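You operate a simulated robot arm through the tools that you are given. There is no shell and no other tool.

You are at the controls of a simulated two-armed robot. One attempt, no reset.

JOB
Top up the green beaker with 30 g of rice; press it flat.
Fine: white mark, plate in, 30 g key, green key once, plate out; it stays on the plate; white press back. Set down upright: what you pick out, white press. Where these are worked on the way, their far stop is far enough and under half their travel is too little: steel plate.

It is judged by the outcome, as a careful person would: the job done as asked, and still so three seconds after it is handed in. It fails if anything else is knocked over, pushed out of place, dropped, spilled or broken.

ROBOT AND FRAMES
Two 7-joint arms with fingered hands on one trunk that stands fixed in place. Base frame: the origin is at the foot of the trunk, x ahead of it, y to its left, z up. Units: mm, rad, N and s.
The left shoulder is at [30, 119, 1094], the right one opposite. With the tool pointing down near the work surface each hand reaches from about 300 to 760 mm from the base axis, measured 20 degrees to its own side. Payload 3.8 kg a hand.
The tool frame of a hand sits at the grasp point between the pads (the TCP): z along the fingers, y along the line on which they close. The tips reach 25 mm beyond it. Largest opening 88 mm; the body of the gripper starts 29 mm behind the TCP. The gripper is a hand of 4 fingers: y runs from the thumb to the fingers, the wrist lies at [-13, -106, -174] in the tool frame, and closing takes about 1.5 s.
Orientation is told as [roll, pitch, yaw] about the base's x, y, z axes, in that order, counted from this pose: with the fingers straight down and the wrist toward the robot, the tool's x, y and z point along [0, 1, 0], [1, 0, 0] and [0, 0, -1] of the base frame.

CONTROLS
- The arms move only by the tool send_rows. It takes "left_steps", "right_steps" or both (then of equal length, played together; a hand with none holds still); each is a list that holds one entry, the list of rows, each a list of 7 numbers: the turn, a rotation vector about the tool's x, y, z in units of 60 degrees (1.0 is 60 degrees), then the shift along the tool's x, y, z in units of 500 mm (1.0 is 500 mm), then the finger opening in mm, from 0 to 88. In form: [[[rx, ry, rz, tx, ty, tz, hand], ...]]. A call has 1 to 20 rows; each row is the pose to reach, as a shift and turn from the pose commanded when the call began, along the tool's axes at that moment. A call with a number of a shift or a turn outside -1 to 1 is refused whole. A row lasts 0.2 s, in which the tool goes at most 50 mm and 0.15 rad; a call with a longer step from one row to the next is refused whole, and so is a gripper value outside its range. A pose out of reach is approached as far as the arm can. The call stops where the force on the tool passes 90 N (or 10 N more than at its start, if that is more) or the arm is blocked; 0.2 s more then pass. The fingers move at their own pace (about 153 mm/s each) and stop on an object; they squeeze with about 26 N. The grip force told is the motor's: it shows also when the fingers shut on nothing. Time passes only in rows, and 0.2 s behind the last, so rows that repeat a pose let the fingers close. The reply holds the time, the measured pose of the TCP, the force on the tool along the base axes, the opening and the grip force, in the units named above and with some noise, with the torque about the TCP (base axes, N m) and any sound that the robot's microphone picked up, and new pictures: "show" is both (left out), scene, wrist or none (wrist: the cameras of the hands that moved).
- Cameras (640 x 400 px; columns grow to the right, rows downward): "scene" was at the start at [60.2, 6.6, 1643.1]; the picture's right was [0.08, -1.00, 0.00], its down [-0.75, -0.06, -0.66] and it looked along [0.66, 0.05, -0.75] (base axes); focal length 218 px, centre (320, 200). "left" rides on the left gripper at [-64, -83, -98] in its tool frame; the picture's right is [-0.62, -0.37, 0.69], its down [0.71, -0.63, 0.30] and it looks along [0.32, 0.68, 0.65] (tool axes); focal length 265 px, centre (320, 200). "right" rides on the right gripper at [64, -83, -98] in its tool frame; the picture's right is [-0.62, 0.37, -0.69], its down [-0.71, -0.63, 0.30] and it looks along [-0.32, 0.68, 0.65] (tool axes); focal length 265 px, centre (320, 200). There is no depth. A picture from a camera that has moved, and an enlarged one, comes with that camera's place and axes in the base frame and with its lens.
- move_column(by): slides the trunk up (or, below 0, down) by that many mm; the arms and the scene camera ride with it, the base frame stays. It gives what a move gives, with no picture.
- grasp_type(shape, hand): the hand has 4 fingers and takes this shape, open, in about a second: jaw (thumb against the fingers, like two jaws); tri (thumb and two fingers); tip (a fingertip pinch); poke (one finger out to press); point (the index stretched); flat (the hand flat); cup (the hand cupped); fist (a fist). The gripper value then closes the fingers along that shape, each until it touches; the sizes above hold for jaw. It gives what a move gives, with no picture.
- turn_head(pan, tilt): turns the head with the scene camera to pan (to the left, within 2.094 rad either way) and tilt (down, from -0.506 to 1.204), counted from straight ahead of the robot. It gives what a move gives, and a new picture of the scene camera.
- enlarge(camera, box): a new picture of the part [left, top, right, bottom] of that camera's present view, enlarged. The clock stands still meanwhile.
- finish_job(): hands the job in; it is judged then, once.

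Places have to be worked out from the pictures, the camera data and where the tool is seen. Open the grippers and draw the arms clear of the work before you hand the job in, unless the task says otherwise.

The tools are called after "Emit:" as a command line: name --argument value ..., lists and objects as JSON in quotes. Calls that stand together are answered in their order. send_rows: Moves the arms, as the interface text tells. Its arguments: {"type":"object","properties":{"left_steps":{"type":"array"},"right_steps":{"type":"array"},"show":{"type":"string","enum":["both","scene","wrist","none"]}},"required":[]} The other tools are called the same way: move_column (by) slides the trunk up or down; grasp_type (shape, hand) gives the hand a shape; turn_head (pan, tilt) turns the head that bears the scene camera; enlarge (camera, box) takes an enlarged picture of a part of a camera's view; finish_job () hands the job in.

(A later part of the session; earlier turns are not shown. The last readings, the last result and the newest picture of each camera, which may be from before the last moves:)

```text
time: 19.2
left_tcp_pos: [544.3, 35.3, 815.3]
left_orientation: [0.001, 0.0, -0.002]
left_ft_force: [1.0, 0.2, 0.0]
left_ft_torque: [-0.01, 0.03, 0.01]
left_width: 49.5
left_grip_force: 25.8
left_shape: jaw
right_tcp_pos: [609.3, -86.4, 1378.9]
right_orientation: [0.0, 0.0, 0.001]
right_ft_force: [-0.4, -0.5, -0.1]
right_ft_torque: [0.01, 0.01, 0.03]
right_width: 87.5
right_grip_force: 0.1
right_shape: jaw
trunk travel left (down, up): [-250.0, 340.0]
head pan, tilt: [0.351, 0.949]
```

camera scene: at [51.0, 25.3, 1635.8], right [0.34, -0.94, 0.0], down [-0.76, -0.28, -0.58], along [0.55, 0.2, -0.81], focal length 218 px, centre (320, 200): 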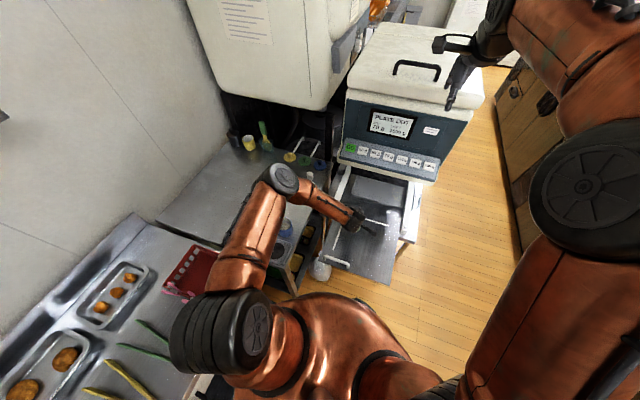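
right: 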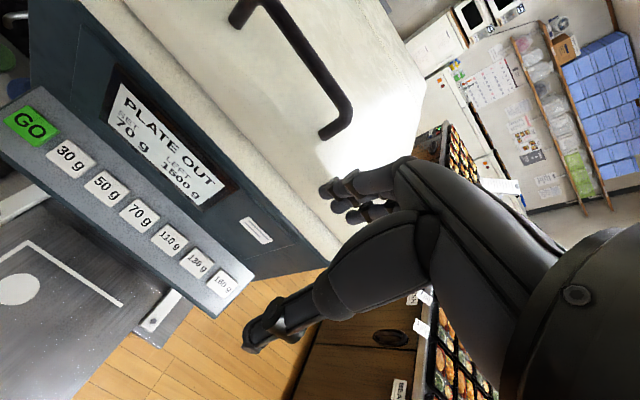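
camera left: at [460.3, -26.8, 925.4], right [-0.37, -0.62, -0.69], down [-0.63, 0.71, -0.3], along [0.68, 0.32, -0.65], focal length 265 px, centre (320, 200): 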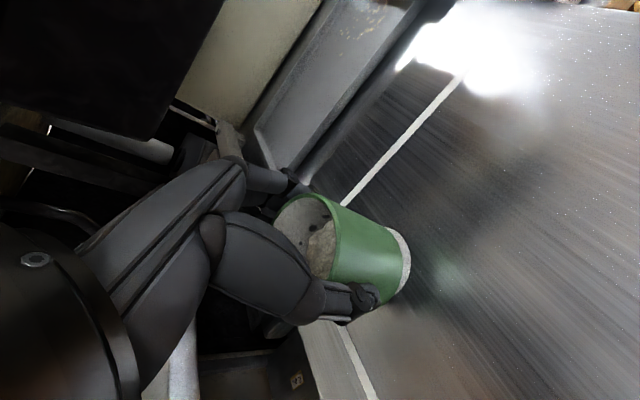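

Emit:
send_rows --left_steps '[[[0, 0, 0, 0, 0, 0.002, 45], [0, 0, 0, 0, 0, 0.004, 45], [0, 0, 0, 0, 0, 0.004, 45]]]' --show "none"

Emit:
enlarge --camera "left" --box '[300, 180, 460, 340]'

```text
time: 20.0
left_tcp_pos: [544.3, 34.3, 814.0]
left_orientation: [0.001, -0.001, 0.001]
left_ft_force: [-0.4, 0.6, -0.7]
left_ft_torque: [-0.03, 0.01, 0.03]
left_width: 49.3
left_grip_force: 26.3
left_shape: jaw
right_tcp_pos: [608.2, -85.8, 1380.0]
right_orientation: [0.0, 0.0, -0.001]
right_ft_force: [-0.8, 0.4, -0.4]
right_ft_torque: [0.0, -0.02, -0.02]
right_width: 87.4
right_grip_force: 0.1
right_shape: jaw
trunk travel left (down, up): [-250.0, 340.0]
head pan, tilt: [0.351, 0.949]
```

```text
2.50 times, centred on (380, 260) of left
camera zoom: at [463.0, -29.7, 911.9], right [-0.37, -0.62, -0.69], down [-0.63, 0.71, -0.3], along [0.68, 0.32, -0.65], focal length 664 px, centre (170, 50)
```

zoom: 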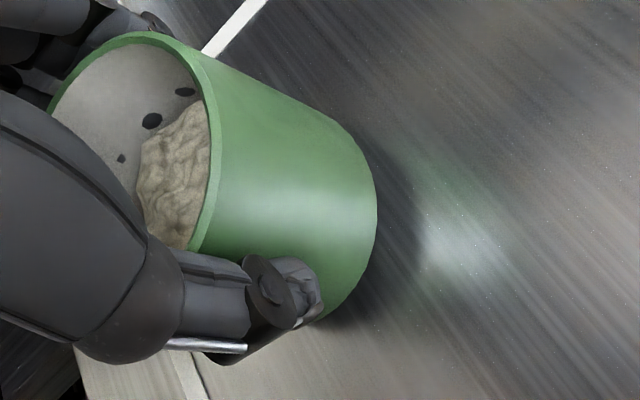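

Still no contact at z=814; the shadow suggests a small gap remains. Continuing down 3 mm.

Emit:
send_rows --left_steps '[[[0, 0, 0, 0, 0, 0.002, 45], [0, 0, 0, 0, 0, 0.004, 45], [0, 0, 0, 0, 0, 0.006, 45], [0, 0, 0, 0, 0, 0.006, 45]]]' --show "none"

```text
time: 21.0
left_tcp_pos: [543.3, 35.2, 809.9]
left_orientation: [0.0, 0.0, 0.001]
left_ft_force: [0.3, 0.2, -1.7]
left_ft_torque: [0.01, 0.01, 0.01]
left_width: 49.7
left_grip_force: 26.1
left_shape: jaw
right_tcp_pos: [609.3, -86.8, 1379.4]
right_orientation: [0.0, -0.001, -0.001]
right_ft_force: [0.4, -0.5, 0.8]
right_ft_torque: [-0.01, 0.01, -0.01]
right_width: 87.7
right_grip_force: 0.0
right_shape: jaw
trunk travel left (down, up): [-250.0, 340.0]
head pan, tilt: [0.351, 0.949]
```

Emit:
send_rows --left_steps '[[[0, 0, 0, 0, 0, 0.002, 45], [0, 0, 0, 0, 0, 0.004, 45], [0, 0, 0, 0, 0, 0.004, 45]]]' --show "wrist"

Emit:
enlarge --camera "left" --box '[300, 180, 460, 340]'

Emit:
enlarge --camera "right" --box '[0, 220, 120, 340]'

```text
time: 21.8
left_tcp_pos: [543.7, 34.5, 807.9]
left_orientation: [0.002, 0.0, 0.0]
left_ft_force: [0.4, 0.2, -0.4]
left_ft_torque: [-0.02, 0.0, 0.0]
left_width: 49.7
left_grip_force: 25.9
left_shape: jaw
right_tcp_pos: [609.0, -85.6, 1380.0]
right_orientation: [-0.002, 0.001, 0.002]
right_ft_force: [-0.1, -0.4, -0.4]
right_ft_torque: [0.01, 0.0, 0.03]
right_width: 87.9
right_grip_force: 0.0
right_shape: jaw
trunk travel left (down, up): [-250.0, 340.0]
head pan, tilt: [0.351, 0.949]
camera left: at [463.3, -29.2, 906.3], right [-0.37, -0.62, -0.69], down [-0.63, 0.71, -0.3], along [0.68, 0.32, -0.65], focal length 265 px, centre (320, 200)
```

left: 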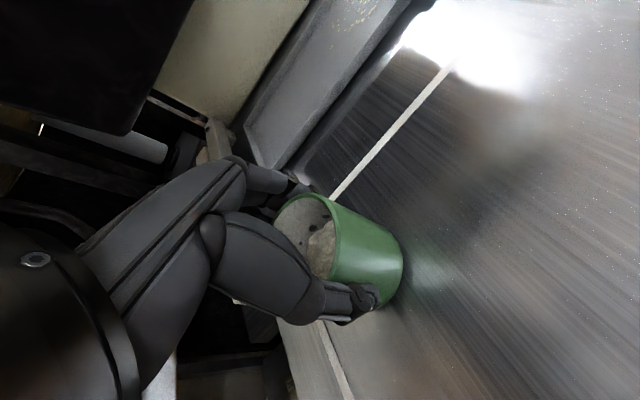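

```text
2.50 times, centred on (380, 260) of left
camera zoom: at [463.3, -29.2, 906.3], right [-0.37, -0.62, -0.69], down [-0.63, 0.71, -0.3], along [0.68, 0.32, -0.65], focal length 664 px, centre (170, 50)
```

zoom: 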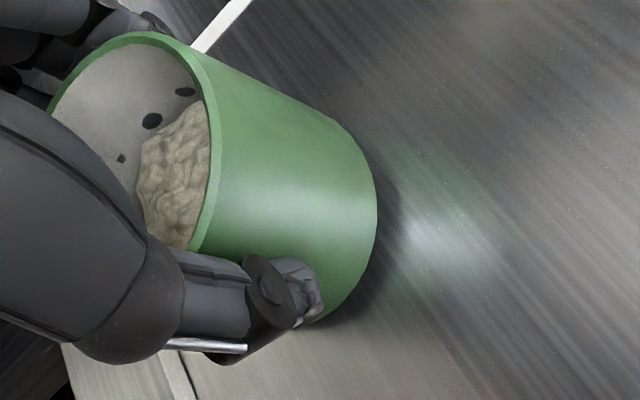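

```text
3.33 times, centred on (60, 280) of right
camera zoom: at [525.1, -22.2, 1477.5], right [0.37, -0.62, 0.69], down [-0.63, -0.71, -0.3], along [0.68, -0.32, -0.65], focal length 885 px, centre (1187, -67)
```

zoom: 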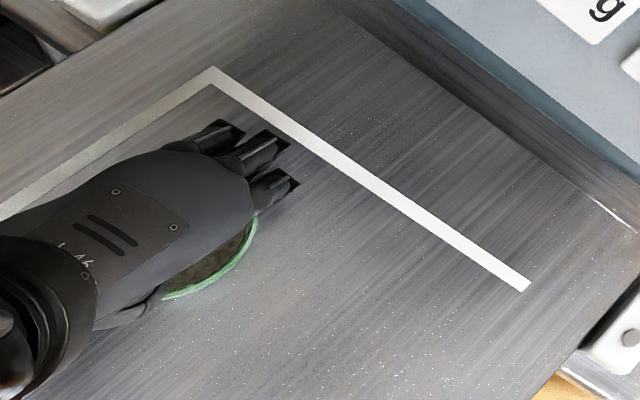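

Still no contact at z≈808, so the plate must be lower than I assumed: comparing the disc at two camera heights gives plate z≈752 and the mark at about (550, 44). I'll shift back by about +6 mm x, +7 mm y at this height and check.

Emit:
send_rows --left_steps '[[[0, 0, 0, 0.007, 0.006, -0.006, 45], [0, 0, 0, 0.0146, 0.0126, -0.006, 45], [0, 0, 0, 0.0146, 0.0126, -0.006, 45], [0, 0, 0, 0.0146, 0.0126, -0.006, 45]]]' --show "none"

Emit:
enlarge --camera "left" --box '[300, 180, 460, 340]'

Emit:
enlarge --camera "right" --box '[0, 220, 120, 340]'

Emit:
enlarge --camera "scene" --box '[330, 190, 410, 270]'

```text
time: 22.8
left_tcp_pos: [552.2, 42.3, 810.9]
left_orientation: [-0.001, 0.001, -0.001]
left_ft_force: [-0.3, 0.3, -0.7]
left_ft_torque: [-0.01, -0.02, 0.01]
left_width: 49.8
left_grip_force: 25.9
left_shape: jaw
right_tcp_pos: [609.4, -86.9, 1378.6]
right_orientation: [-0.001, 0.0, -0.002]
right_ft_force: [-0.1, -0.1, -0.6]
right_ft_torque: [0.06, 0.0, -0.01]
right_width: 87.5
right_grip_force: 0.0
right_shape: jaw
trunk travel left (down, up): [-250.0, 340.0]
head pan, tilt: [0.351, 0.949]
```

```text
2.50 times, centred on (380, 260) of left
camera zoom: at [470.2, -22.2, 909.8], right [-0.37, -0.62, -0.69], down [-0.63, 0.71, -0.3], along [0.68, 0.32, -0.65], focal length 664 px, centre (170, 50)
```

zoom: 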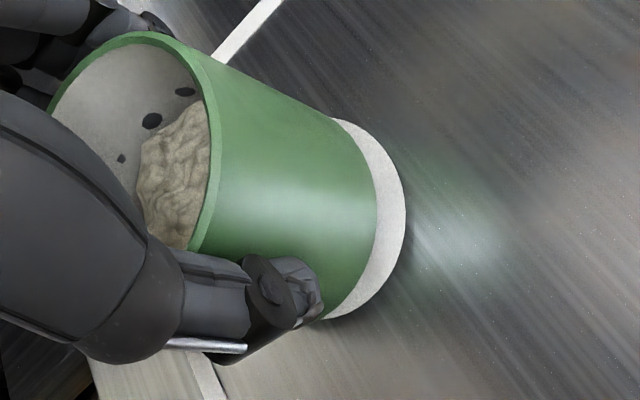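

```text
3.33 times, centred on (60, 280) of right
camera zoom: at [525.1, -22.1, 1477.5], right [0.37, -0.62, 0.69], down [-0.63, -0.71, -0.3], along [0.68, -0.32, -0.65], focal length 885 px, centre (1187, -67)
```

zoom: 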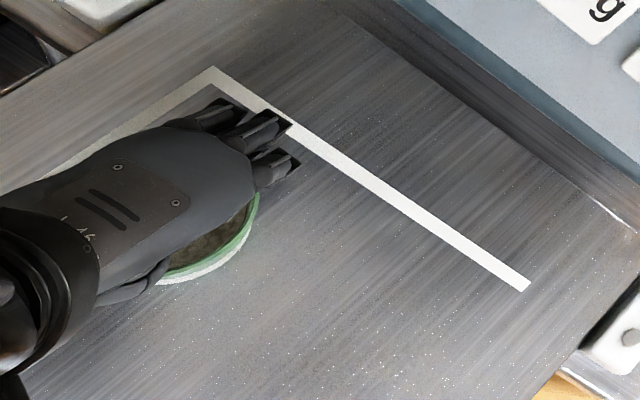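

```text
5.00 times, centred on (370, 230) of scene
camera zoom: at [51.0, 25.3, 1635.8], right [0.34, -0.94, 0.0], down [-0.76, -0.28, -0.58], along [0.55, 0.2, -0.81], focal length 1090 px, centre (70, 50)
```

zoom: 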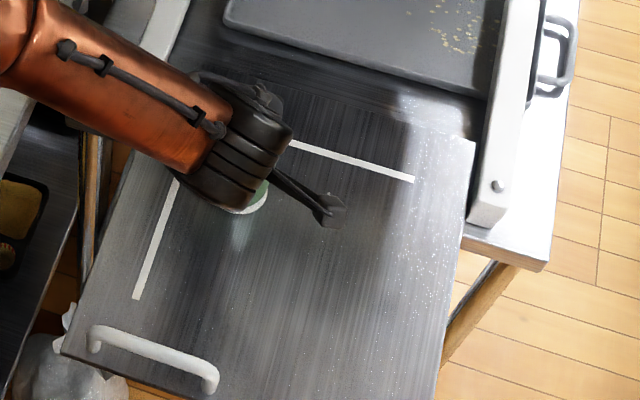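

Now the disc peeks out just where a beaker 13 mm above it should show it. I'll nudge −2 mm x and −1.5 mm y, and lower 8 mm.

Emit:
send_rows --left_steps '[[[0, 0, 0, -0.003, -0.004, 0, 45], [0, 0, 0, -0.003, -0.004, 0.004, 45], [0, 0, 0, -0.003, -0.004, 0.008, 45], [0, 0, 0, -0.003, -0.004, 0.012, 45], [0, 0, 0, -0.003, -0.004, 0.016, 45], [0, 0, 0, -0.003, -0.004, 0.016, 45]]]' --show "none"

Emit:
enlarge --camera "left" --box '[300, 180, 460, 340]'

Emit:
enlarge --camera "right" --box '[0, 220, 120, 340]'

```text
time: 24.2
left_tcp_pos: [549.2, 40.1, 803.5]
left_orientation: [0.0, 0.0, -0.001]
left_ft_force: [-0.4, 0.9, -0.3]
left_ft_torque: [0.01, -0.01, -0.01]
left_width: 49.6
left_grip_force: 26.0
left_shape: jaw
right_tcp_pos: [609.9, -87.5, 1379.5]
right_orientation: [0.0, -0.001, 0.0]
right_ft_force: [-0.1, -1.1, 0.0]
right_ft_torque: [-0.04, 0.01, -0.01]
right_width: 87.6
right_grip_force: 0.1
right_shape: jaw
trunk travel left (down, up): [-250.0, 340.0]
head pan, tilt: [0.351, 0.949]
```

```text
2.50 times, centred on (380, 260) of left
camera zoom: at [467.6, -23.8, 902.0], right [-0.37, -0.62, -0.69], down [-0.63, 0.71, -0.3], along [0.68, 0.32, -0.65], focal length 664 px, centre (170, 50)
```

zoom: 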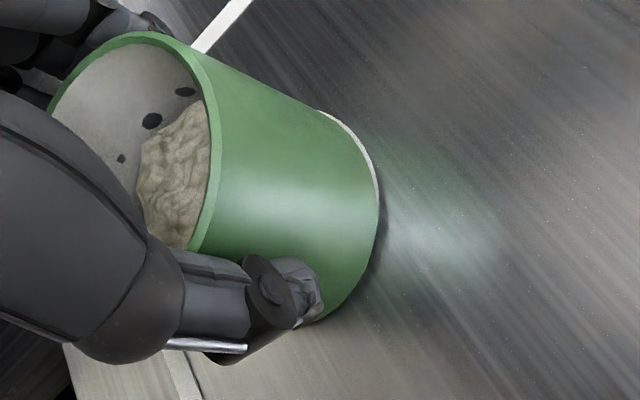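

```text
3.33 times, centred on (60, 280) of right
camera zoom: at [525.1, -22.2, 1477.5], right [0.37, -0.62, 0.69], down [-0.63, -0.71, -0.3], along [0.68, -0.32, -0.65], focal length 885 px, centre (1187, -67)
```

zoom: 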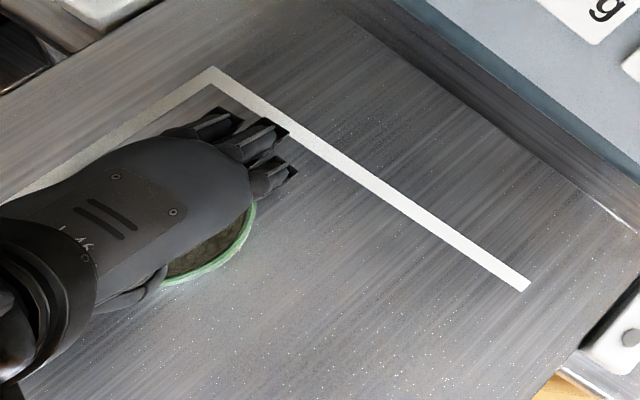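

A thin crescent shows on the far side, so about +2.5 mm in x is still needed. Applying that and lowering 3 mm more.

Emit:
send_rows --left_steps '[[[0, 0, 0, 0, 0.005, 0, 45], [0, 0, 0, 0, 0.005, 0.002, 45], [0, 0, 0, 0, 0.005, 0.004, 45], [0, 0, 0, 0, 0.005, 0.006, 45], [0, 0, 0, 0, 0.005, 0.006, 45]]]' --show "none"

Emit:
enlarge --camera "left" --box '[300, 180, 460, 340]'

```text
time: 25.4
left_tcp_pos: [551.4, 40.2, 801.8]
left_orientation: [0.0, -0.002, -0.001]
left_ft_force: [-0.4, -0.3, 13.6]
left_ft_torque: [0.03, 0.03, -0.01]
left_width: 49.5
left_grip_force: 25.9
left_shape: jaw
right_tcp_pos: [607.3, -86.7, 1379.2]
right_orientation: [-0.001, 0.001, -0.001]
right_ft_force: [-0.5, -0.6, -0.6]
right_ft_torque: [-0.02, 0.01, -0.01]
right_width: 87.7
right_grip_force: 0.1
right_shape: jaw
trunk travel left (down, up): [-250.0, 340.0]
head pan, tilt: [0.351, 0.949]
```

```text
2.50 times, centred on (380, 260) of left
camera zoom: at [469.3, -24.2, 900.0], right [-0.37, -0.62, -0.69], down [-0.63, 0.71, -0.31], along [0.69, 0.32, -0.65], focal length 664 px, centre (170, 50)
```

zoom: 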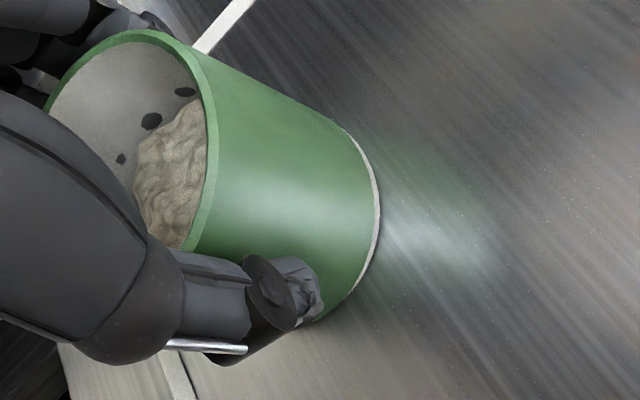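

Contact: 13.6 N at z≈802, with the disc just ringed around the base. I'll ease up 1 mm and open the hand gently.

Emit:
send_rows --left_steps '[[[0, 0, 0, 0, 0, -0.002, 45], [0, 0, 0, 0, 0, -0.002, 45], [0, 0, 0, 0, 0, -0.002, 52], [0, 0, 0, 0, 0, -0.002, 58], [0, 0, 0, 0, 0, -0.002, 64], [0, 0, 0, 0, 0, -0.002, 70], [0, 0, 0, 0, 0, -0.002, 78], [0, 0, 0, 0, 0, -0.002, 86], [0, 0, 0, 0, 0, -0.002, 88], [0, 0, 0, 0, 0, -0.002, 88]]]' --show "wrist"

Emit:
enlarge --camera "left" --box '[240, 160, 460, 360]'

```text
time: 27.6
left_tcp_pos: [550.9, 40.9, 802.6]
left_orientation: [0.0, 0.001, -0.001]
left_ft_force: [0.3, -0.2, 0.5]
left_ft_torque: [0.01, 0.0, 0.0]
left_width: 87.6
left_grip_force: 0.1
left_shape: jaw
right_tcp_pos: [609.4, -86.0, 1379.3]
right_orientation: [0.001, 0.0, -0.001]
right_ft_force: [-0.7, -0.8, -0.4]
right_ft_torque: [0.02, 0.02, 0.02]
right_width: 87.5
right_grip_force: 0.1
right_shape: jaw
trunk travel left (down, up): [-250.0, 340.0]
head pan, tilt: [0.351, 0.949]
camera left: at [469.2, -23.9, 899.7], right [-0.37, -0.62, -0.69], down [-0.63, 0.71, -0.3], along [0.68, 0.32, -0.65], focal length 265 px, centre (320, 200)
```

left: 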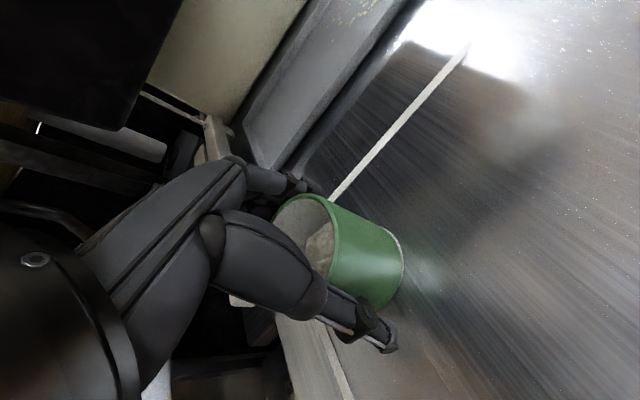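

```text
2.00 times, centred on (350, 260) of left
camera zoom: at [469.2, -23.9, 899.7], right [-0.37, -0.62, -0.69], down [-0.63, 0.71, -0.3], along [0.68, 0.32, -0.65], focal length 531 px, centre (260, 80)
```

zoom: 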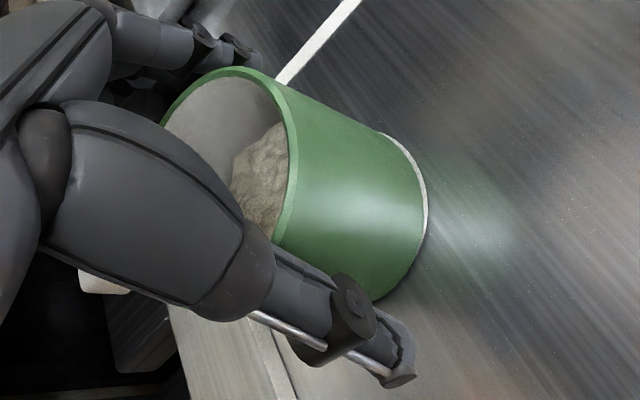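

The beaker stands free on the mark. Raising the left hand straight up out of it.

Emit:
send_rows --left_steps '[[[0, 0, 0, 0, 0, -0.03, 88], [0, 0, 0, 0, 0, -0.08, 88], [0, 0, 0, 0, 0, -0.15, 88], [0, 0, 0, 0, 0, -0.22, 88], [0, 0, 0, 0, 0, -0.25, 88], [0, 0, 0, 0, 0, -0.25, 88]]]' --show "both"

Emit:
enlarge --camera "right" --box '[0, 200, 160, 340]'

```text
time: 29.0
left_tcp_pos: [551.2, 39.1, 926.3]
left_orientation: [0.001, 0.0, 0.0]
left_ft_force: [-0.4, -0.7, 0.4]
left_ft_torque: [0.0, -0.01, 0.0]
left_width: 87.5
left_grip_force: 0.0
left_shape: jaw
right_tcp_pos: [609.6, -86.2, 1379.8]
right_orientation: [0.001, 0.0, -0.002]
right_ft_force: [0.8, 0.4, -0.4]
right_ft_torque: [0.0, 0.03, 0.0]
right_width: 87.4
right_grip_force: 0.0
right_shape: jaw
trunk travel left (down, up): [-250.0, 340.0]
head pan, tilt: [0.351, 0.949]
camera scene: at [50.9, 25.3, 1635.8], right [0.34, -0.94, 0.0], down [-0.76, -0.28, -0.58], along [0.55, 0.2, -0.81], focal length 218 px, centre (320, 200)
camera left: at [469.6, -25.4, 1025.3], right [-0.37, -0.62, -0.69], down [-0.63, 0.71, -0.3], along [0.68, 0.32, -0.65], focal length 265 px, centre (320, 200)
```

scene: 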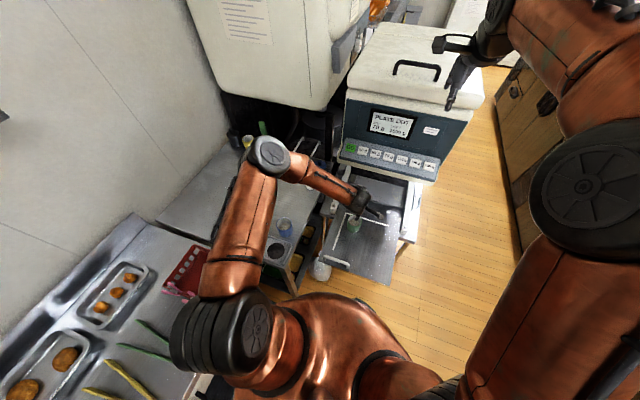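
left: 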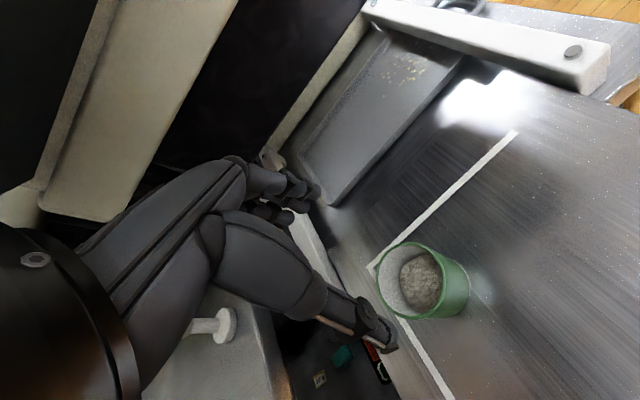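

```text
2.86 times, centred on (80, 270) of right
camera zoom: at [525.1, -22.2, 1477.5], right [0.37, -0.62, 0.69], down [-0.63, -0.71, -0.3], along [0.68, -0.32, -0.65], focal length 758 px, centre (1006, 0)
```

zoom: 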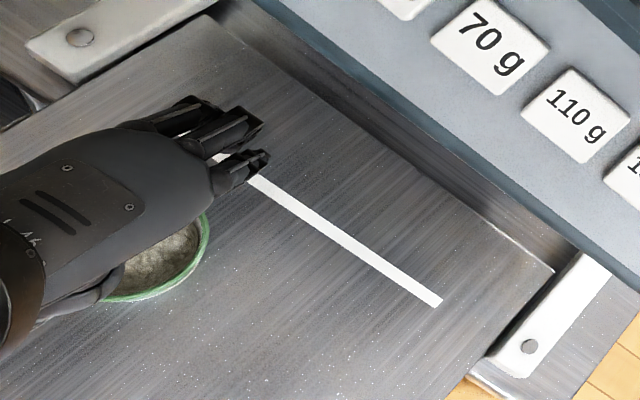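

The beaker is on the mark and clear of the hand. Moving the left hand back over the plate handle near (363, 69) to look at it.

Emit:
send_rows --left_steps '[[[0, 0, 0, 0.005, -0.04, 0, 88], [0, 0, 0, 0.015, -0.12, 0, 88], [0, 0, 0, 0.03, -0.2, 0, 88], [0, 0, 0, 0.045, -0.28, 0.01, 88], [0, 0, 0, 0.055, -0.35, 0.03, 88], [0, 0, 0, 0.06, -0.376, 0.05, 88], [0, 0, 0, 0.06, -0.376, 0.05, 88]]]' --show "both"

Emit:
enlarge --camera "scene" --box '[300, 190, 420, 300]'

```text
time: 30.6
left_tcp_pos: [363.2, 71.0, 902.3]
left_orientation: [0.0, 0.0, 0.001]
left_ft_force: [0.0, 0.4, -1.1]
left_ft_torque: [-0.02, 0.01, -0.03]
left_width: 87.8
left_grip_force: 0.2
left_shape: jaw
right_tcp_pos: [608.4, -87.2, 1379.6]
right_orientation: [0.001, 0.0, 0.0]
right_ft_force: [-0.9, -0.2, 0.2]
right_ft_torque: [0.03, 0.02, -0.01]
right_width: 87.7
right_grip_force: 0.1
right_shape: jaw
trunk travel left (down, up): [-250.0, 340.0]
head pan, tilt: [0.351, 0.949]
camera scene: at [50.8, 25.3, 1635.8], right [0.34, -0.94, 0.0], down [-0.76, -0.28, -0.58], along [0.55, 0.2, -0.81], focal length 218 px, centre (320, 200)
camera left: at [281.2, 6.5, 1000.4], right [-0.37, -0.62, -0.69], down [-0.63, 0.71, -0.3], along [0.68, 0.32, -0.65], focal length 265 px, centre (320, 200)
```

scene: 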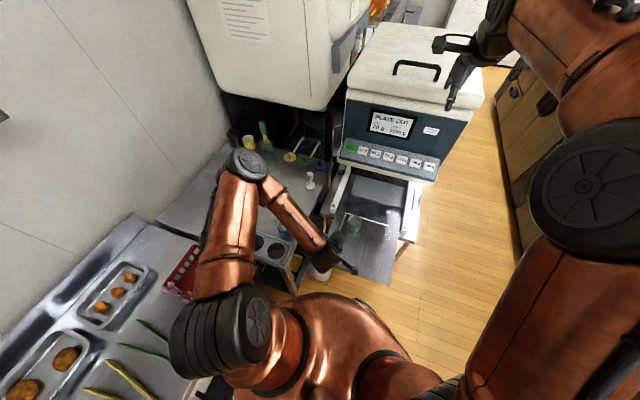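
left: 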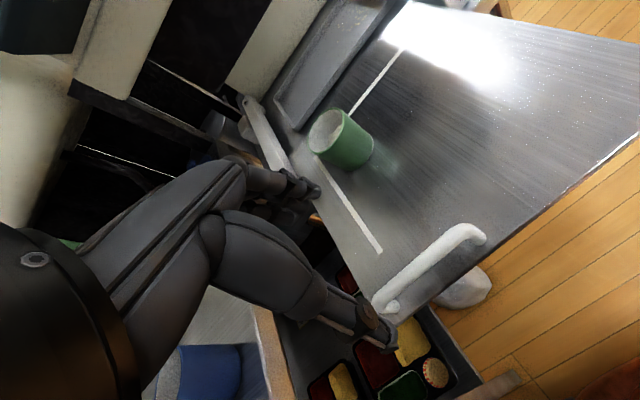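

```text
3.64 times, centred on (360, 245) of scene
camera zoom: at [50.8, 25.3, 1635.8], right [0.34, -0.94, 0.0], down [-0.76, -0.28, -0.58], along [0.55, 0.2, -0.81], focal length 793 px, centre (174, 36)
```

zoom: 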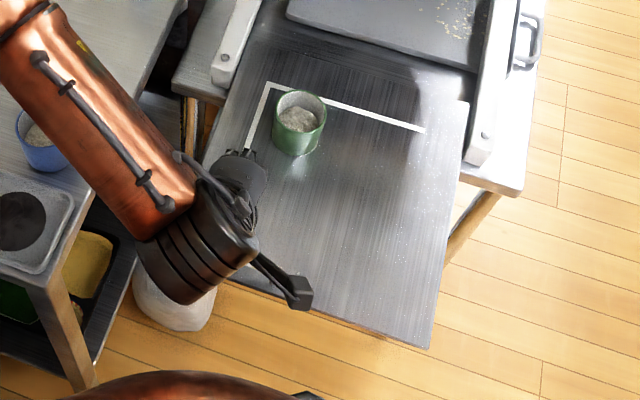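

Emit:
enlarge --camera "left" --box '[300, 100, 520, 340]'

```text
1.67 times, centred on (410, 220) of left
camera zoom: at [281.2, 6.5, 1000.4], right [-0.37, -0.62, -0.69], down [-0.63, 0.71, -0.3], along [0.68, 0.32, -0.65], focal length 442 px, centre (170, 167)
```

zoom: 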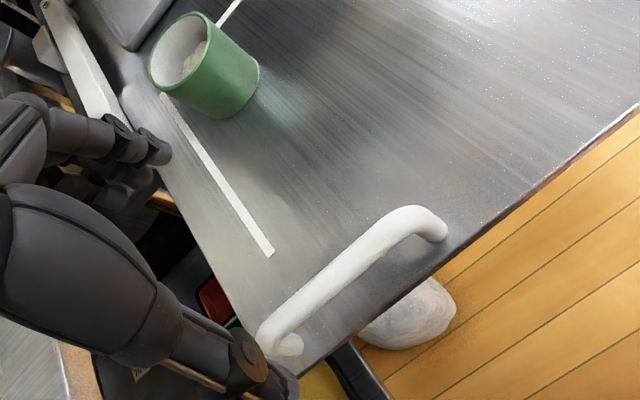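

The handle is an upright D-grip: bar along y from about 17 to 115, at x≈361, z≈792, roughly 40 mm above the plate. I'll descend straddling it with the open hand.

Emit:
send_rows --left_steps '[[[0, 0, 0, -0.004, 0, 0.04, 88], [0, 0, 0, -0.008, 0, 0.09, 88], [0, 0, 0, -0.008, 0, 0.14, 88], [0, 0, 0, -0.008, 0, 0.18, 88], [0, 0, 0, -0.008, 0, 0.2, 88], [0, 0, 0, -0.008, 0, 0.2, 88]]]' --show "wrist"

Emit:
enlarge --camera "left" --box '[240, 140, 460, 340]'

```text
time: 32.0
left_tcp_pos: [362.7, 67.6, 801.8]
left_orientation: [0.0, -0.001, 0.001]
left_ft_force: [-0.3, -0.2, 0.4]
left_ft_torque: [0.02, -0.01, 0.0]
left_width: 87.6
left_grip_force: 0.2
left_shape: jaw
right_tcp_pos: [609.2, -85.9, 1379.8]
right_orientation: [-0.002, 0.0, 0.0]
right_ft_force: [-0.7, -0.6, -0.8]
right_ft_torque: [-0.05, -0.01, -0.01]
right_width: 87.7
right_grip_force: 0.0
right_shape: jaw
trunk travel left (down, up): [-250.0, 340.0]
head pan, tilt: [0.351, 0.949]
camera left: at [282.1, 2.6, 900.3], right [-0.37, -0.62, -0.69], down [-0.63, 0.71, -0.3], along [0.68, 0.32, -0.65], focal length 265 px, centre (320, 200)
```

left: 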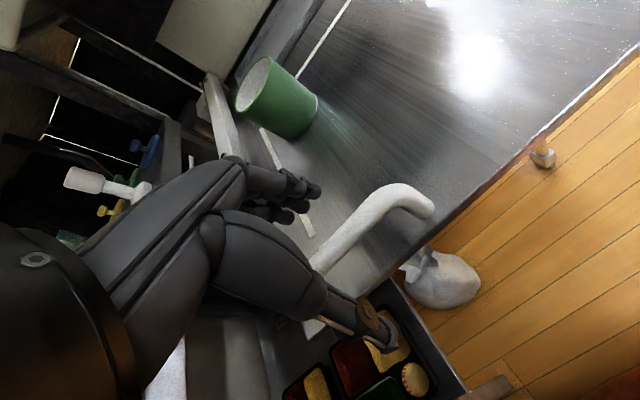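

```text
2.00 times, centred on (350, 240) of left
camera zoom: at [282.1, 2.6, 900.3], right [-0.37, -0.62, -0.69], down [-0.63, 0.71, -0.3], along [0.68, 0.32, -0.65], focal length 531 px, centre (260, 120)
```

zoom: 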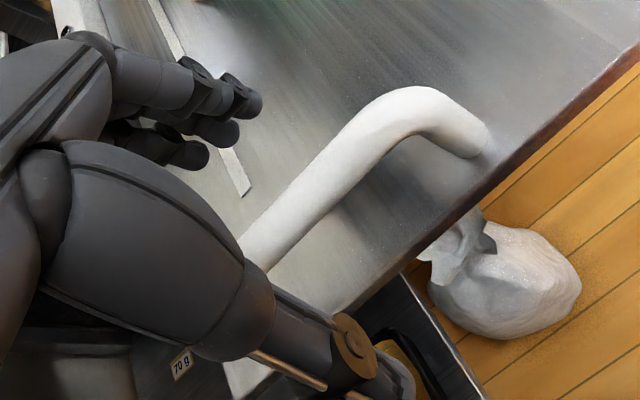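

The bar centre appears to be about 15 mm below the TCP. Lowering 14 mm and then closing on the bar.

Emit:
send_rows --left_steps '[[[0, 0, 0, 0, 0, 0.014, 88], [0, 0, 0, 0, 0, 0.028, 88], [0, 0, 0, 0, 0, 0.028, 88], [0, 0, 0, 0, 0, 0.028, 75], [0, 0, 0, 0, 0, 0.028, 62], [0, 0, 0, 0, 0, 0.028, 50], [0, 0, 0, 0, 0, 0.028, 38], [0, 0, 0, 0, 0, 0.028, 26], [0, 0, 0, 0, 0, 0.028, 16], [0, 0, 0, 0, 0, 0.028, 6], [0, 0, 0, 0, 0, 0.028, 6], [0, 0, 0, 0, 0, 0.028, 6]]]' --show "wrist"

Emit:
enlarge --camera "left" --box '[240, 140, 460, 340]'

```text
time: 34.6
left_tcp_pos: [363.2, 66.2, 788.0]
left_orientation: [0.0, 0.0, 0.0]
left_ft_force: [0.1, 0.1, -0.9]
left_ft_torque: [-0.01, 0.01, 0.02]
left_width: 6.1
left_grip_force: 0.1
left_shape: jaw
right_tcp_pos: [607.7, -86.3, 1379.7]
right_orientation: [0.0, 0.0, -0.001]
right_ft_force: [-0.5, 0.1, -0.7]
right_ft_torque: [-0.04, -0.01, -0.01]
right_width: 87.5
right_grip_force: 0.1
right_shape: jaw
trunk travel left (down, up): [-250.0, 340.0]
head pan, tilt: [0.351, 0.949]
camera left: at [281.9, 1.7, 885.7], right [-0.37, -0.62, -0.69], down [-0.63, 0.71, -0.3], along [0.68, 0.32, -0.65], focal length 265 px, centre (320, 200)
```

left: 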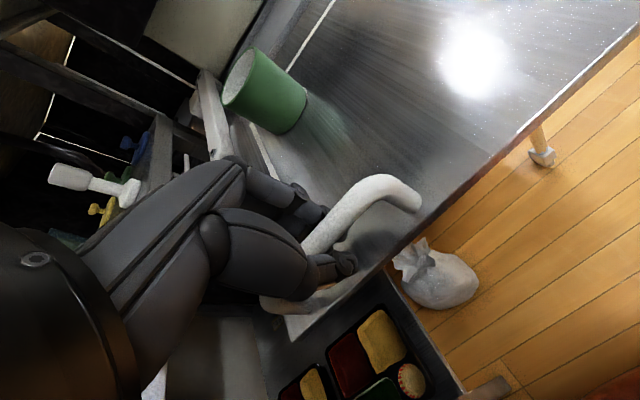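

```text
2.00 times, centred on (350, 240) of left
camera zoom: at [281.9, 1.7, 885.7], right [-0.37, -0.62, -0.69], down [-0.63, 0.71, -0.3], along [0.68, 0.32, -0.65], focal length 531 px, centre (260, 120)
```

zoom: 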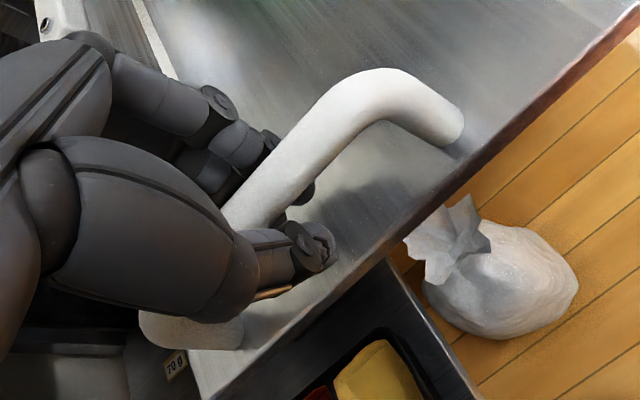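

The fingers closed to 6 mm without force: they met below the bar, so the bar is a bit higher than the pads. I'll open, rise 11 mm, and close again.

Emit:
send_rows --left_steps '[[[0, 0, 0, 0, 0, 0, 20], [0, 0, 0, 0, 0, 0, 40], [0, 0, 0, 0, 0, 0, 60], [0, 0, 0, 0, 0, 0, 60], [0, 0, 0, 0, 0, -0.012, 60], [0, 0, 0, 0, 0, -0.022, 60], [0, 0, 0, 0, 0, -0.022, 45], [0, 0, 0, 0, 0, -0.022, 32], [0, 0, 0, 0, 0, -0.022, 20], [0, 0, 0, 0, 0, -0.022, 8], [0, 0, 0, 0, 0, -0.022, 4], [0, 0, 0, 0, 0, -0.022, 4], [0, 0, 0, 0, 0, -0.022, 4]]]' --show "wrist"

Emit:
enlarge --camera "left" --box '[240, 140, 460, 340]'

```text
time: 37.4
left_tcp_pos: [363.3, 66.8, 797.7]
left_orientation: [0.0, 0.003, 0.0]
left_ft_force: [-0.7, -1.2, -15.1]
left_ft_torque: [-0.02, -0.02, -0.09]
left_width: 4.2
left_grip_force: 26.0
left_shape: jaw
right_tcp_pos: [609.6, -87.8, 1377.8]
right_orientation: [-0.001, 0.0, 0.0]
right_ft_force: [1.2, -0.3, -0.2]
right_ft_torque: [0.01, 0.03, 0.01]
right_width: 87.6
right_grip_force: 0.1
right_shape: jaw
trunk travel left (down, up): [-250.0, 340.0]
head pan, tilt: [0.351, 0.949]
camera left: at [281.9, 2.5, 896.0], right [-0.37, -0.62, -0.69], down [-0.63, 0.71, -0.3], along [0.68, 0.32, -0.66], focal length 265 px, centre (320, 200)
```

left: 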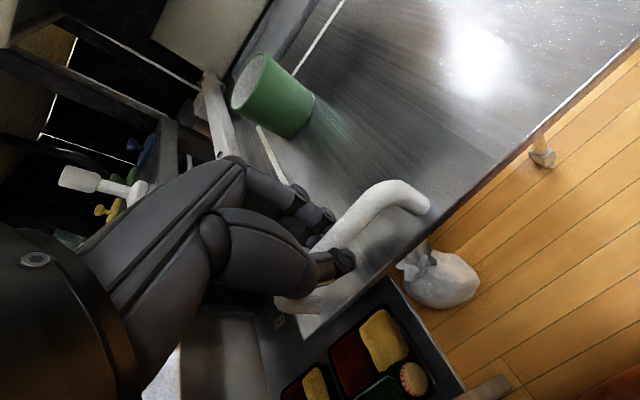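

```text
2.00 times, centred on (350, 240) of left
camera zoom: at [281.9, 2.5, 896.0], right [-0.37, -0.62, -0.69], down [-0.63, 0.71, -0.3], along [0.68, 0.32, -0.66], focal length 531 px, centre (260, 120)
```

zoom: 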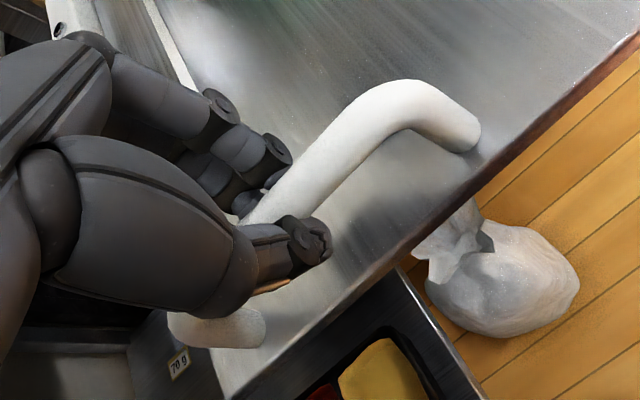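

Grip force is there but the −15 N shows the pads are squeezing the underside of the bar. I'll open, rise another 8 mm, and close again to hold it at its middle.

Emit:
send_rows --left_steps '[[[0, 0, 0, 0, 0, 0, 20], [0, 0, 0, 0, 0, 0, 40], [0, 0, 0, 0, 0, 0, 60], [0, 0, 0, 0, 0, 0, 60], [0, 0, 0, 0, 0, -0.008, 60], [0, 0, 0, 0, 0, -0.016, 60], [0, 0, 0, 0, 0, -0.016, 45], [0, 0, 0, 0, 0, -0.016, 32], [0, 0, 0, 0, 0, -0.016, 20], [0, 0, 0, 0, 0, -0.016, 8], [0, 0, 0, 0, 0, -0.016, 4], [0, 0, 0, 0, 0, -0.016, 4], [0, 0, 0, 0, 0, -0.016, 4]]]' --show "wrist"

Emit:
enlarge --camera "left" --box '[240, 140, 460, 340]'

```text
time: 40.2
left_tcp_pos: [364.1, 65.4, 806.3]
left_orientation: [0.0, -0.001, 0.0]
left_ft_force: [1.1, 1.0, 4.6]
left_ft_torque: [-0.01, -0.04, -0.05]
left_width: 7.7
left_grip_force: 25.6
left_shape: jaw
right_tcp_pos: [609.6, -86.4, 1379.6]
right_orientation: [0.0, -0.001, 0.001]
right_ft_force: [0.2, -0.4, 0.5]
right_ft_torque: [-0.01, 0.02, 0.03]
right_width: 87.6
right_grip_force: 0.1
right_shape: jaw
trunk travel left (down, up): [-250.0, 340.0]
head pan, tilt: [0.351, 0.949]
camera left: at [281.5, 2.3, 904.7], right [-0.37, -0.62, -0.69], down [-0.63, 0.71, -0.3], along [0.68, 0.32, -0.65], focal length 265 px, centre (320, 200)
```

left: 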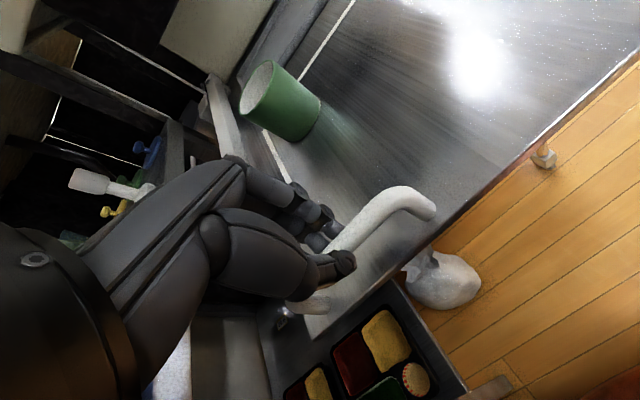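

```text
2.00 times, centred on (350, 240) of left
camera zoom: at [281.5, 2.3, 904.7], right [-0.37, -0.62, -0.69], down [-0.63, 0.71, -0.3], along [0.68, 0.32, -0.65], focal length 531 px, centre (260, 120)
```

zoom: 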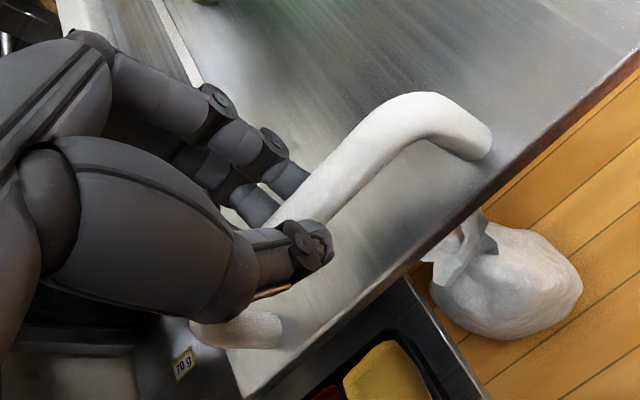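

Now the hold is good: 7.7 mm at 26 N with little vertical force, and the L-mark shows the plate is aligned with base x. I'll push the plate in along +x, smoothly, first 80 mm.

Emit:
send_rows --left_steps '[[[0, 0, 0, 0, 0.004, 0, 4], [0, 0, 0, 0, 0.012, 0, 4], [0, 0, 0, 0, 0.026, 0, 4], [0, 0, 0, 0, 0.044, 0, 4], [0, 0, 0, 0, 0.064, 0, 4], [0, 0, 0, 0, 0.086, 0, 4], [0, 0, 0, 0, 0.108, 0, 4], [0, 0, 0, 0, 0.128, 0, 4], [0, 0, 0, 0, 0.144, 0, 4], [0, 0, 0, 0, 0.154, 0, 4], [0, 0, 0, 0, 0.16, 0, 4], [0, 0, 0, 0, 0.16, 0, 4]]]' --show "both"

```text
time: 42.8
left_tcp_pos: [442.7, 66.4, 807.1]
left_orientation: [0.001, 0.0, 0.003]
left_ft_force: [-1.0, 4.1, 6.3]
left_ft_torque: [0.08, 0.02, -0.01]
left_width: 7.8
left_grip_force: 25.7
left_shape: jaw
right_tcp_pos: [608.9, -85.8, 1379.8]
right_orientation: [0.001, 0.0, 0.0]
right_ft_force: [0.1, 0.0, 0.2]
right_ft_torque: [-0.02, -0.02, 0.04]
right_width: 87.6
right_grip_force: 0.1
right_shape: jaw
trunk travel left (down, up): [-250.0, 340.0]
head pan, tilt: [0.351, 0.949]
camera scene: at [50.1, 25.7, 1635.9], right [0.34, -0.94, 0.0], down [-0.76, -0.28, -0.58], along [0.55, 0.2, -0.81], focal length 218 px, centre (320, 200)
camera left: at [361.8, 1.8, 904.7], right [-0.37, -0.62, -0.69], down [-0.63, 0.71, -0.3], along [0.68, 0.32, -0.65], focal length 265 px, centre (320, 200)
```

scene: 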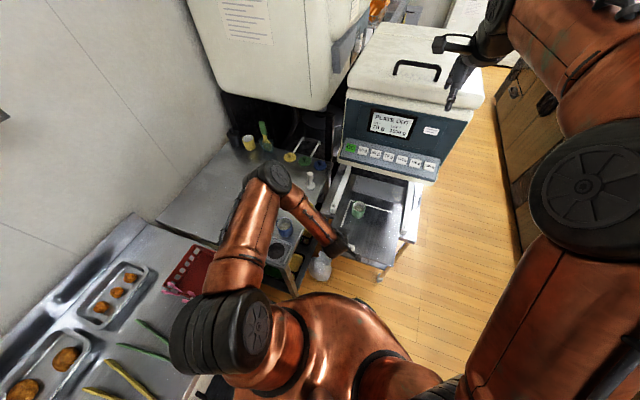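
left: 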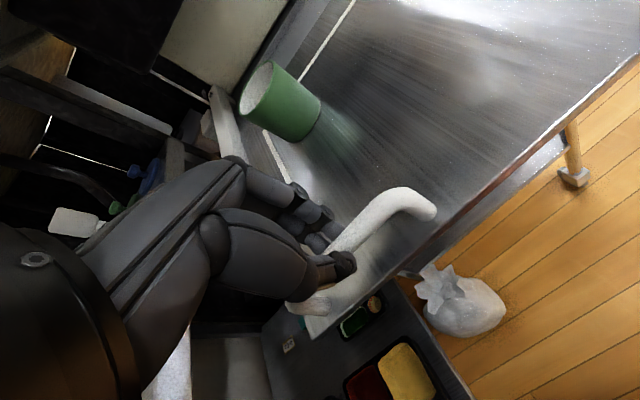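

The plate moved with the handle at low force and the beaker rode along unmoved. Continuing 100 mm further.

Emit:
send_rows --left_steps '[[[0, 0, 0, 0, 0.004, 0, 4], [0, 0, 0, 0, 0.012, 0, 4], [0, 0, 0, 0, 0.026, 0, 4], [0, 0, 0, 0, 0.044, 0, 4], [0, 0, 0, 0, 0.064, 0, 4], [0, 0, 0, 0, 0.086, 0, 4], [0, 0, 0, 0, 0.108, 0, 4], [0, 0, 0, 0, 0.13, 0, 4], [0, 0, 0, 0, 0.152, 0, 4], [0, 0, 0, 0, 0.172, 0, 4], [0, 0, 0, 0, 0.186, 0, 4], [0, 0, 0, 0, 0.196, 0, 4], [0, 0, 0, 0, 0.2, 0, 4], [0, 0, 0, 0, 0.2, 0, 4]]]' --show "both"

```text
time: 45.8
left_tcp_pos: [543.0, 65.9, 807.1]
left_orientation: [0.001, 0.0, -0.001]
left_ft_force: [-1.6, 3.9, 6.3]
left_ft_torque: [0.08, 0.05, -0.03]
left_width: 7.6
left_grip_force: 25.6
left_shape: jaw
right_tcp_pos: [608.6, -84.3, 1379.6]
right_orientation: [-0.001, 0.001, -0.002]
right_ft_force: [-0.7, 0.1, 0.8]
right_ft_torque: [0.01, 0.01, 0.01]
right_width: 87.5
right_grip_force: 0.0
right_shape: jaw
trunk travel left (down, up): [-250.0, 340.0]
head pan, tilt: [0.351, 0.949]
camera scene: at [50.0, 25.8, 1635.9], right [0.34, -0.94, 0.0], down [-0.76, -0.28, -0.58], along [0.55, 0.2, -0.81], focal length 218 px, centre (320, 200)
camera left: at [461.1, 1.8, 904.9], right [-0.37, -0.62, -0.69], down [-0.63, 0.71, -0.3], along [0.68, 0.32, -0.65], focal length 265 px, centre (320, 200)
```

scene: 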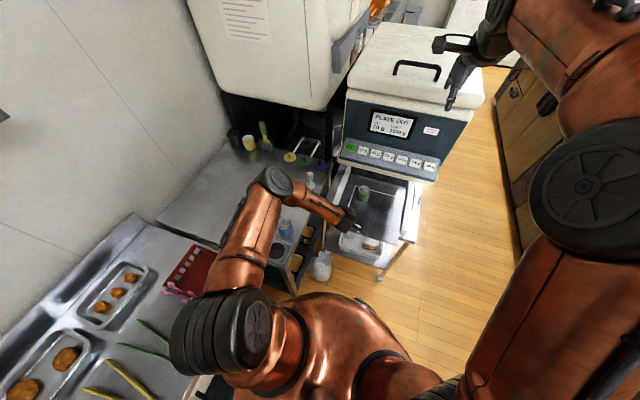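
left: 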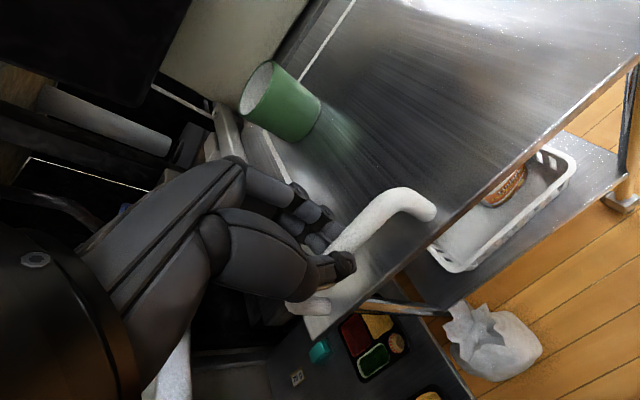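

Moved 180 mm without resistance. Going on slower, 60 mm more, watching for the end stop.

Emit:
send_rows --left_steps '[[[0, 0, 0, 0, 0.004, 0, 4], [0, 0, 0, 0, 0.012, 0, 4], [0, 0, 0, 0, 0.022, 0, 4], [0, 0, 0, 0, 0.034, 0, 4], [0, 0, 0, 0, 0.046, 0, 4], [0, 0, 0, 0, 0.058, 0, 4], [0, 0, 0, 0, 0.07, 0, 4], [0, 0, 0, 0, 0.082, 0, 4], [0, 0, 0, 0, 0.094, 0, 4], [0, 0, 0, 0, 0.104, 0, 4], [0, 0, 0, 0, 0.112, 0, 4], [0, 0, 0, 0, 0.118, 0, 4], [0, 0, 0, 0, 0.12, 0, 4]]]' --show "both"

```text
time: 48.6
left_tcp_pos: [602.9, 65.7, 807.0]
left_orientation: [-0.001, -0.001, 0.001]
left_ft_force: [-1.7, 3.9, 5.3]
left_ft_torque: [0.06, 0.03, 0.0]
left_width: 7.5
left_grip_force: 26.1
left_shape: jaw
right_tcp_pos: [608.3, -87.3, 1380.7]
right_orientation: [-0.001, 0.0, 0.001]
right_ft_force: [0.3, -0.6, 0.3]
right_ft_torque: [-0.01, 0.03, 0.0]
right_width: 87.7
right_grip_force: 0.0
right_shape: jaw
trunk travel left (down, up): [-250.0, 340.0]
head pan, tilt: [0.351, 0.949]
camera scene: at [50.1, 25.7, 1635.8], right [0.34, -0.94, 0.0], down [-0.76, -0.28, -0.58], along [0.55, 0.2, -0.81], focal length 218 px, centre (320, 200)
camera left: at [521.0, 1.7, 905.2], right [-0.37, -0.62, -0.69], down [-0.63, 0.71, -0.3], along [0.68, 0.32, -0.65], focal length 265 px, centre (320, 200)
```

scene: 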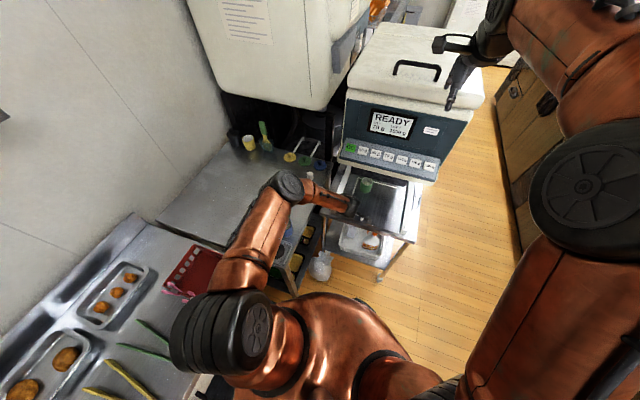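
left: 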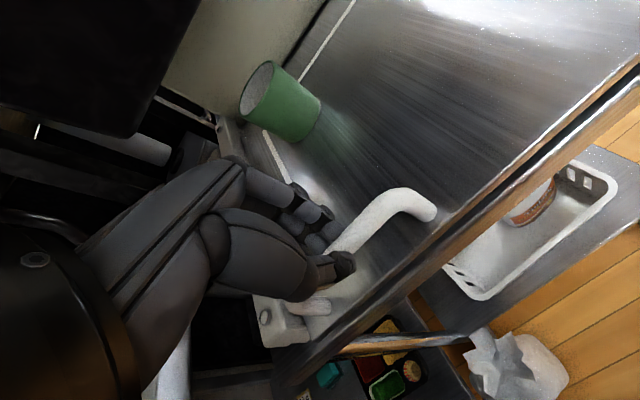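

The display now reads READY. I'll push on gently to find the far stop.

Emit:
send_rows --left_steps '[[[0, 0, 0, 0, 0.004, 0, 4], [0, 0, 0, 0, 0.01, 0, 4], [0, 0, 0, 0, 0.016, 0, 4], [0, 0, 0, 0, 0.022, 0, 4], [0, 0, 0, 0, 0.028, 0, 4], [0, 0, 0, 0, 0.032, 0, 4], [0, 0, 0, 0, 0.032, 0, 4]]]' --show "none"

```text
time: 50.2
left_tcp_pos: [616.1, 65.2, 808.0]
left_orientation: [-0.001, 0.004, 0.0]
left_ft_force: [-14.2, 2.8, 4.5]
left_ft_torque: [0.08, 0.31, -0.02]
left_width: 7.4
left_grip_force: 25.6
left_shape: jaw
right_tcp_pos: [606.3, -86.0, 1380.9]
right_orientation: [-0.001, -0.001, 0.001]
right_ft_force: [-0.3, -0.3, -0.4]
right_ft_torque: [-0.03, -0.01, 0.01]
right_width: 87.5
right_grip_force: 0.1
right_shape: jaw
trunk travel left (down, up): [-250.0, 340.0]
head pan, tilt: [0.351, 0.949]
```

Resistance jumps to 14 N with the hand lagging: that looks like the far stop. One more gentle 3 mm push to confirm.

Emit:
send_rows --left_steps '[[[0, 0, 0, 0, 0.003, 0, 4], [0, 0, 0, 0, 0.006, 0, 4], [0, 0, 0, 0, 0.006, 0, 4]]]' --show "both"

Emit:
enlarge --camera "scene" --box '[320, 80, 450, 240]'

```text
time: 51.0
left_tcp_pos: [620.1, 66.2, 808.6]
left_orientation: [0.0, -0.003, -0.002]
left_ft_force: [-21.4, -0.2, 8.7]
left_ft_torque: [-0.01, 0.55, 0.0]
left_width: 7.3
left_grip_force: 25.5
left_shape: jaw
right_tcp_pos: [605.4, -86.9, 1381.5]
right_orientation: [-0.001, -0.003, 0.001]
right_ft_force: [0.0, -1.5, -0.1]
right_ft_torque: [-0.01, 0.03, -0.02]
right_width: 87.7
right_grip_force: 0.1
right_shape: jaw
trunk travel left (down, up): [-250.0, 340.0]
head pan, tilt: [0.351, 0.949]
camera scene: at [46.6, 25.2, 1636.0], right [0.34, -0.94, 0.0], down [-0.76, -0.28, -0.58], along [0.55, 0.2, -0.81], focal length 218 px, centre (320, 200)
camera left: at [538.3, 1.3, 906.4], right [-0.37, -0.62, -0.69], down [-0.63, 0.72, -0.31], along [0.69, 0.32, -0.65], focal length 265 px, centre (320, 200)
```

scene: 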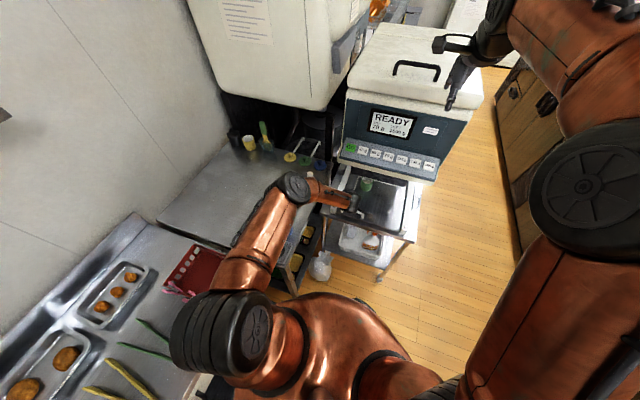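
left: 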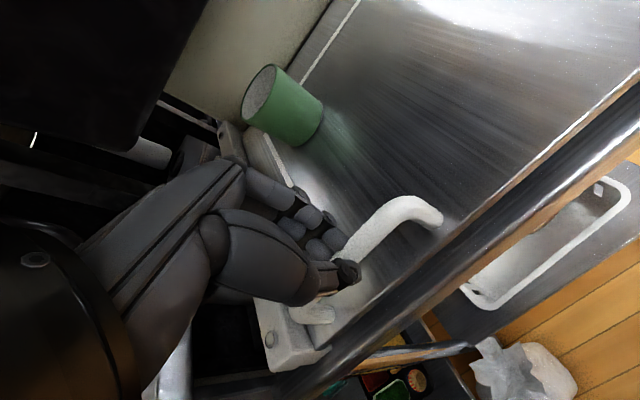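

```text
2.50 times, centred on (385, 160) of scene
camera zoom: at [46.6, 25.2, 1636.0], right [0.34, -0.94, 0.0], down [-0.76, -0.28, -0.58], along [0.55, 0.2, -0.81], focal length 545 px, centre (158, 300)
```

zoom: 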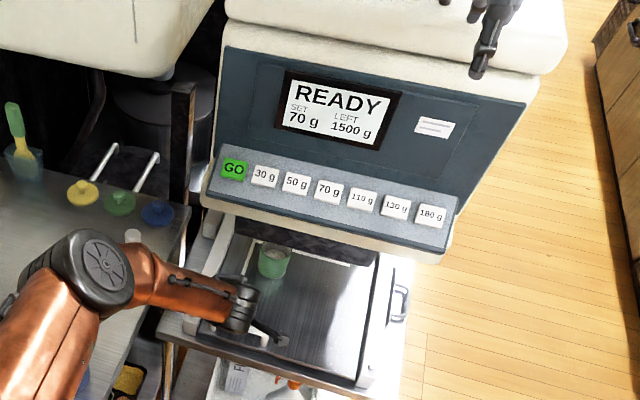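

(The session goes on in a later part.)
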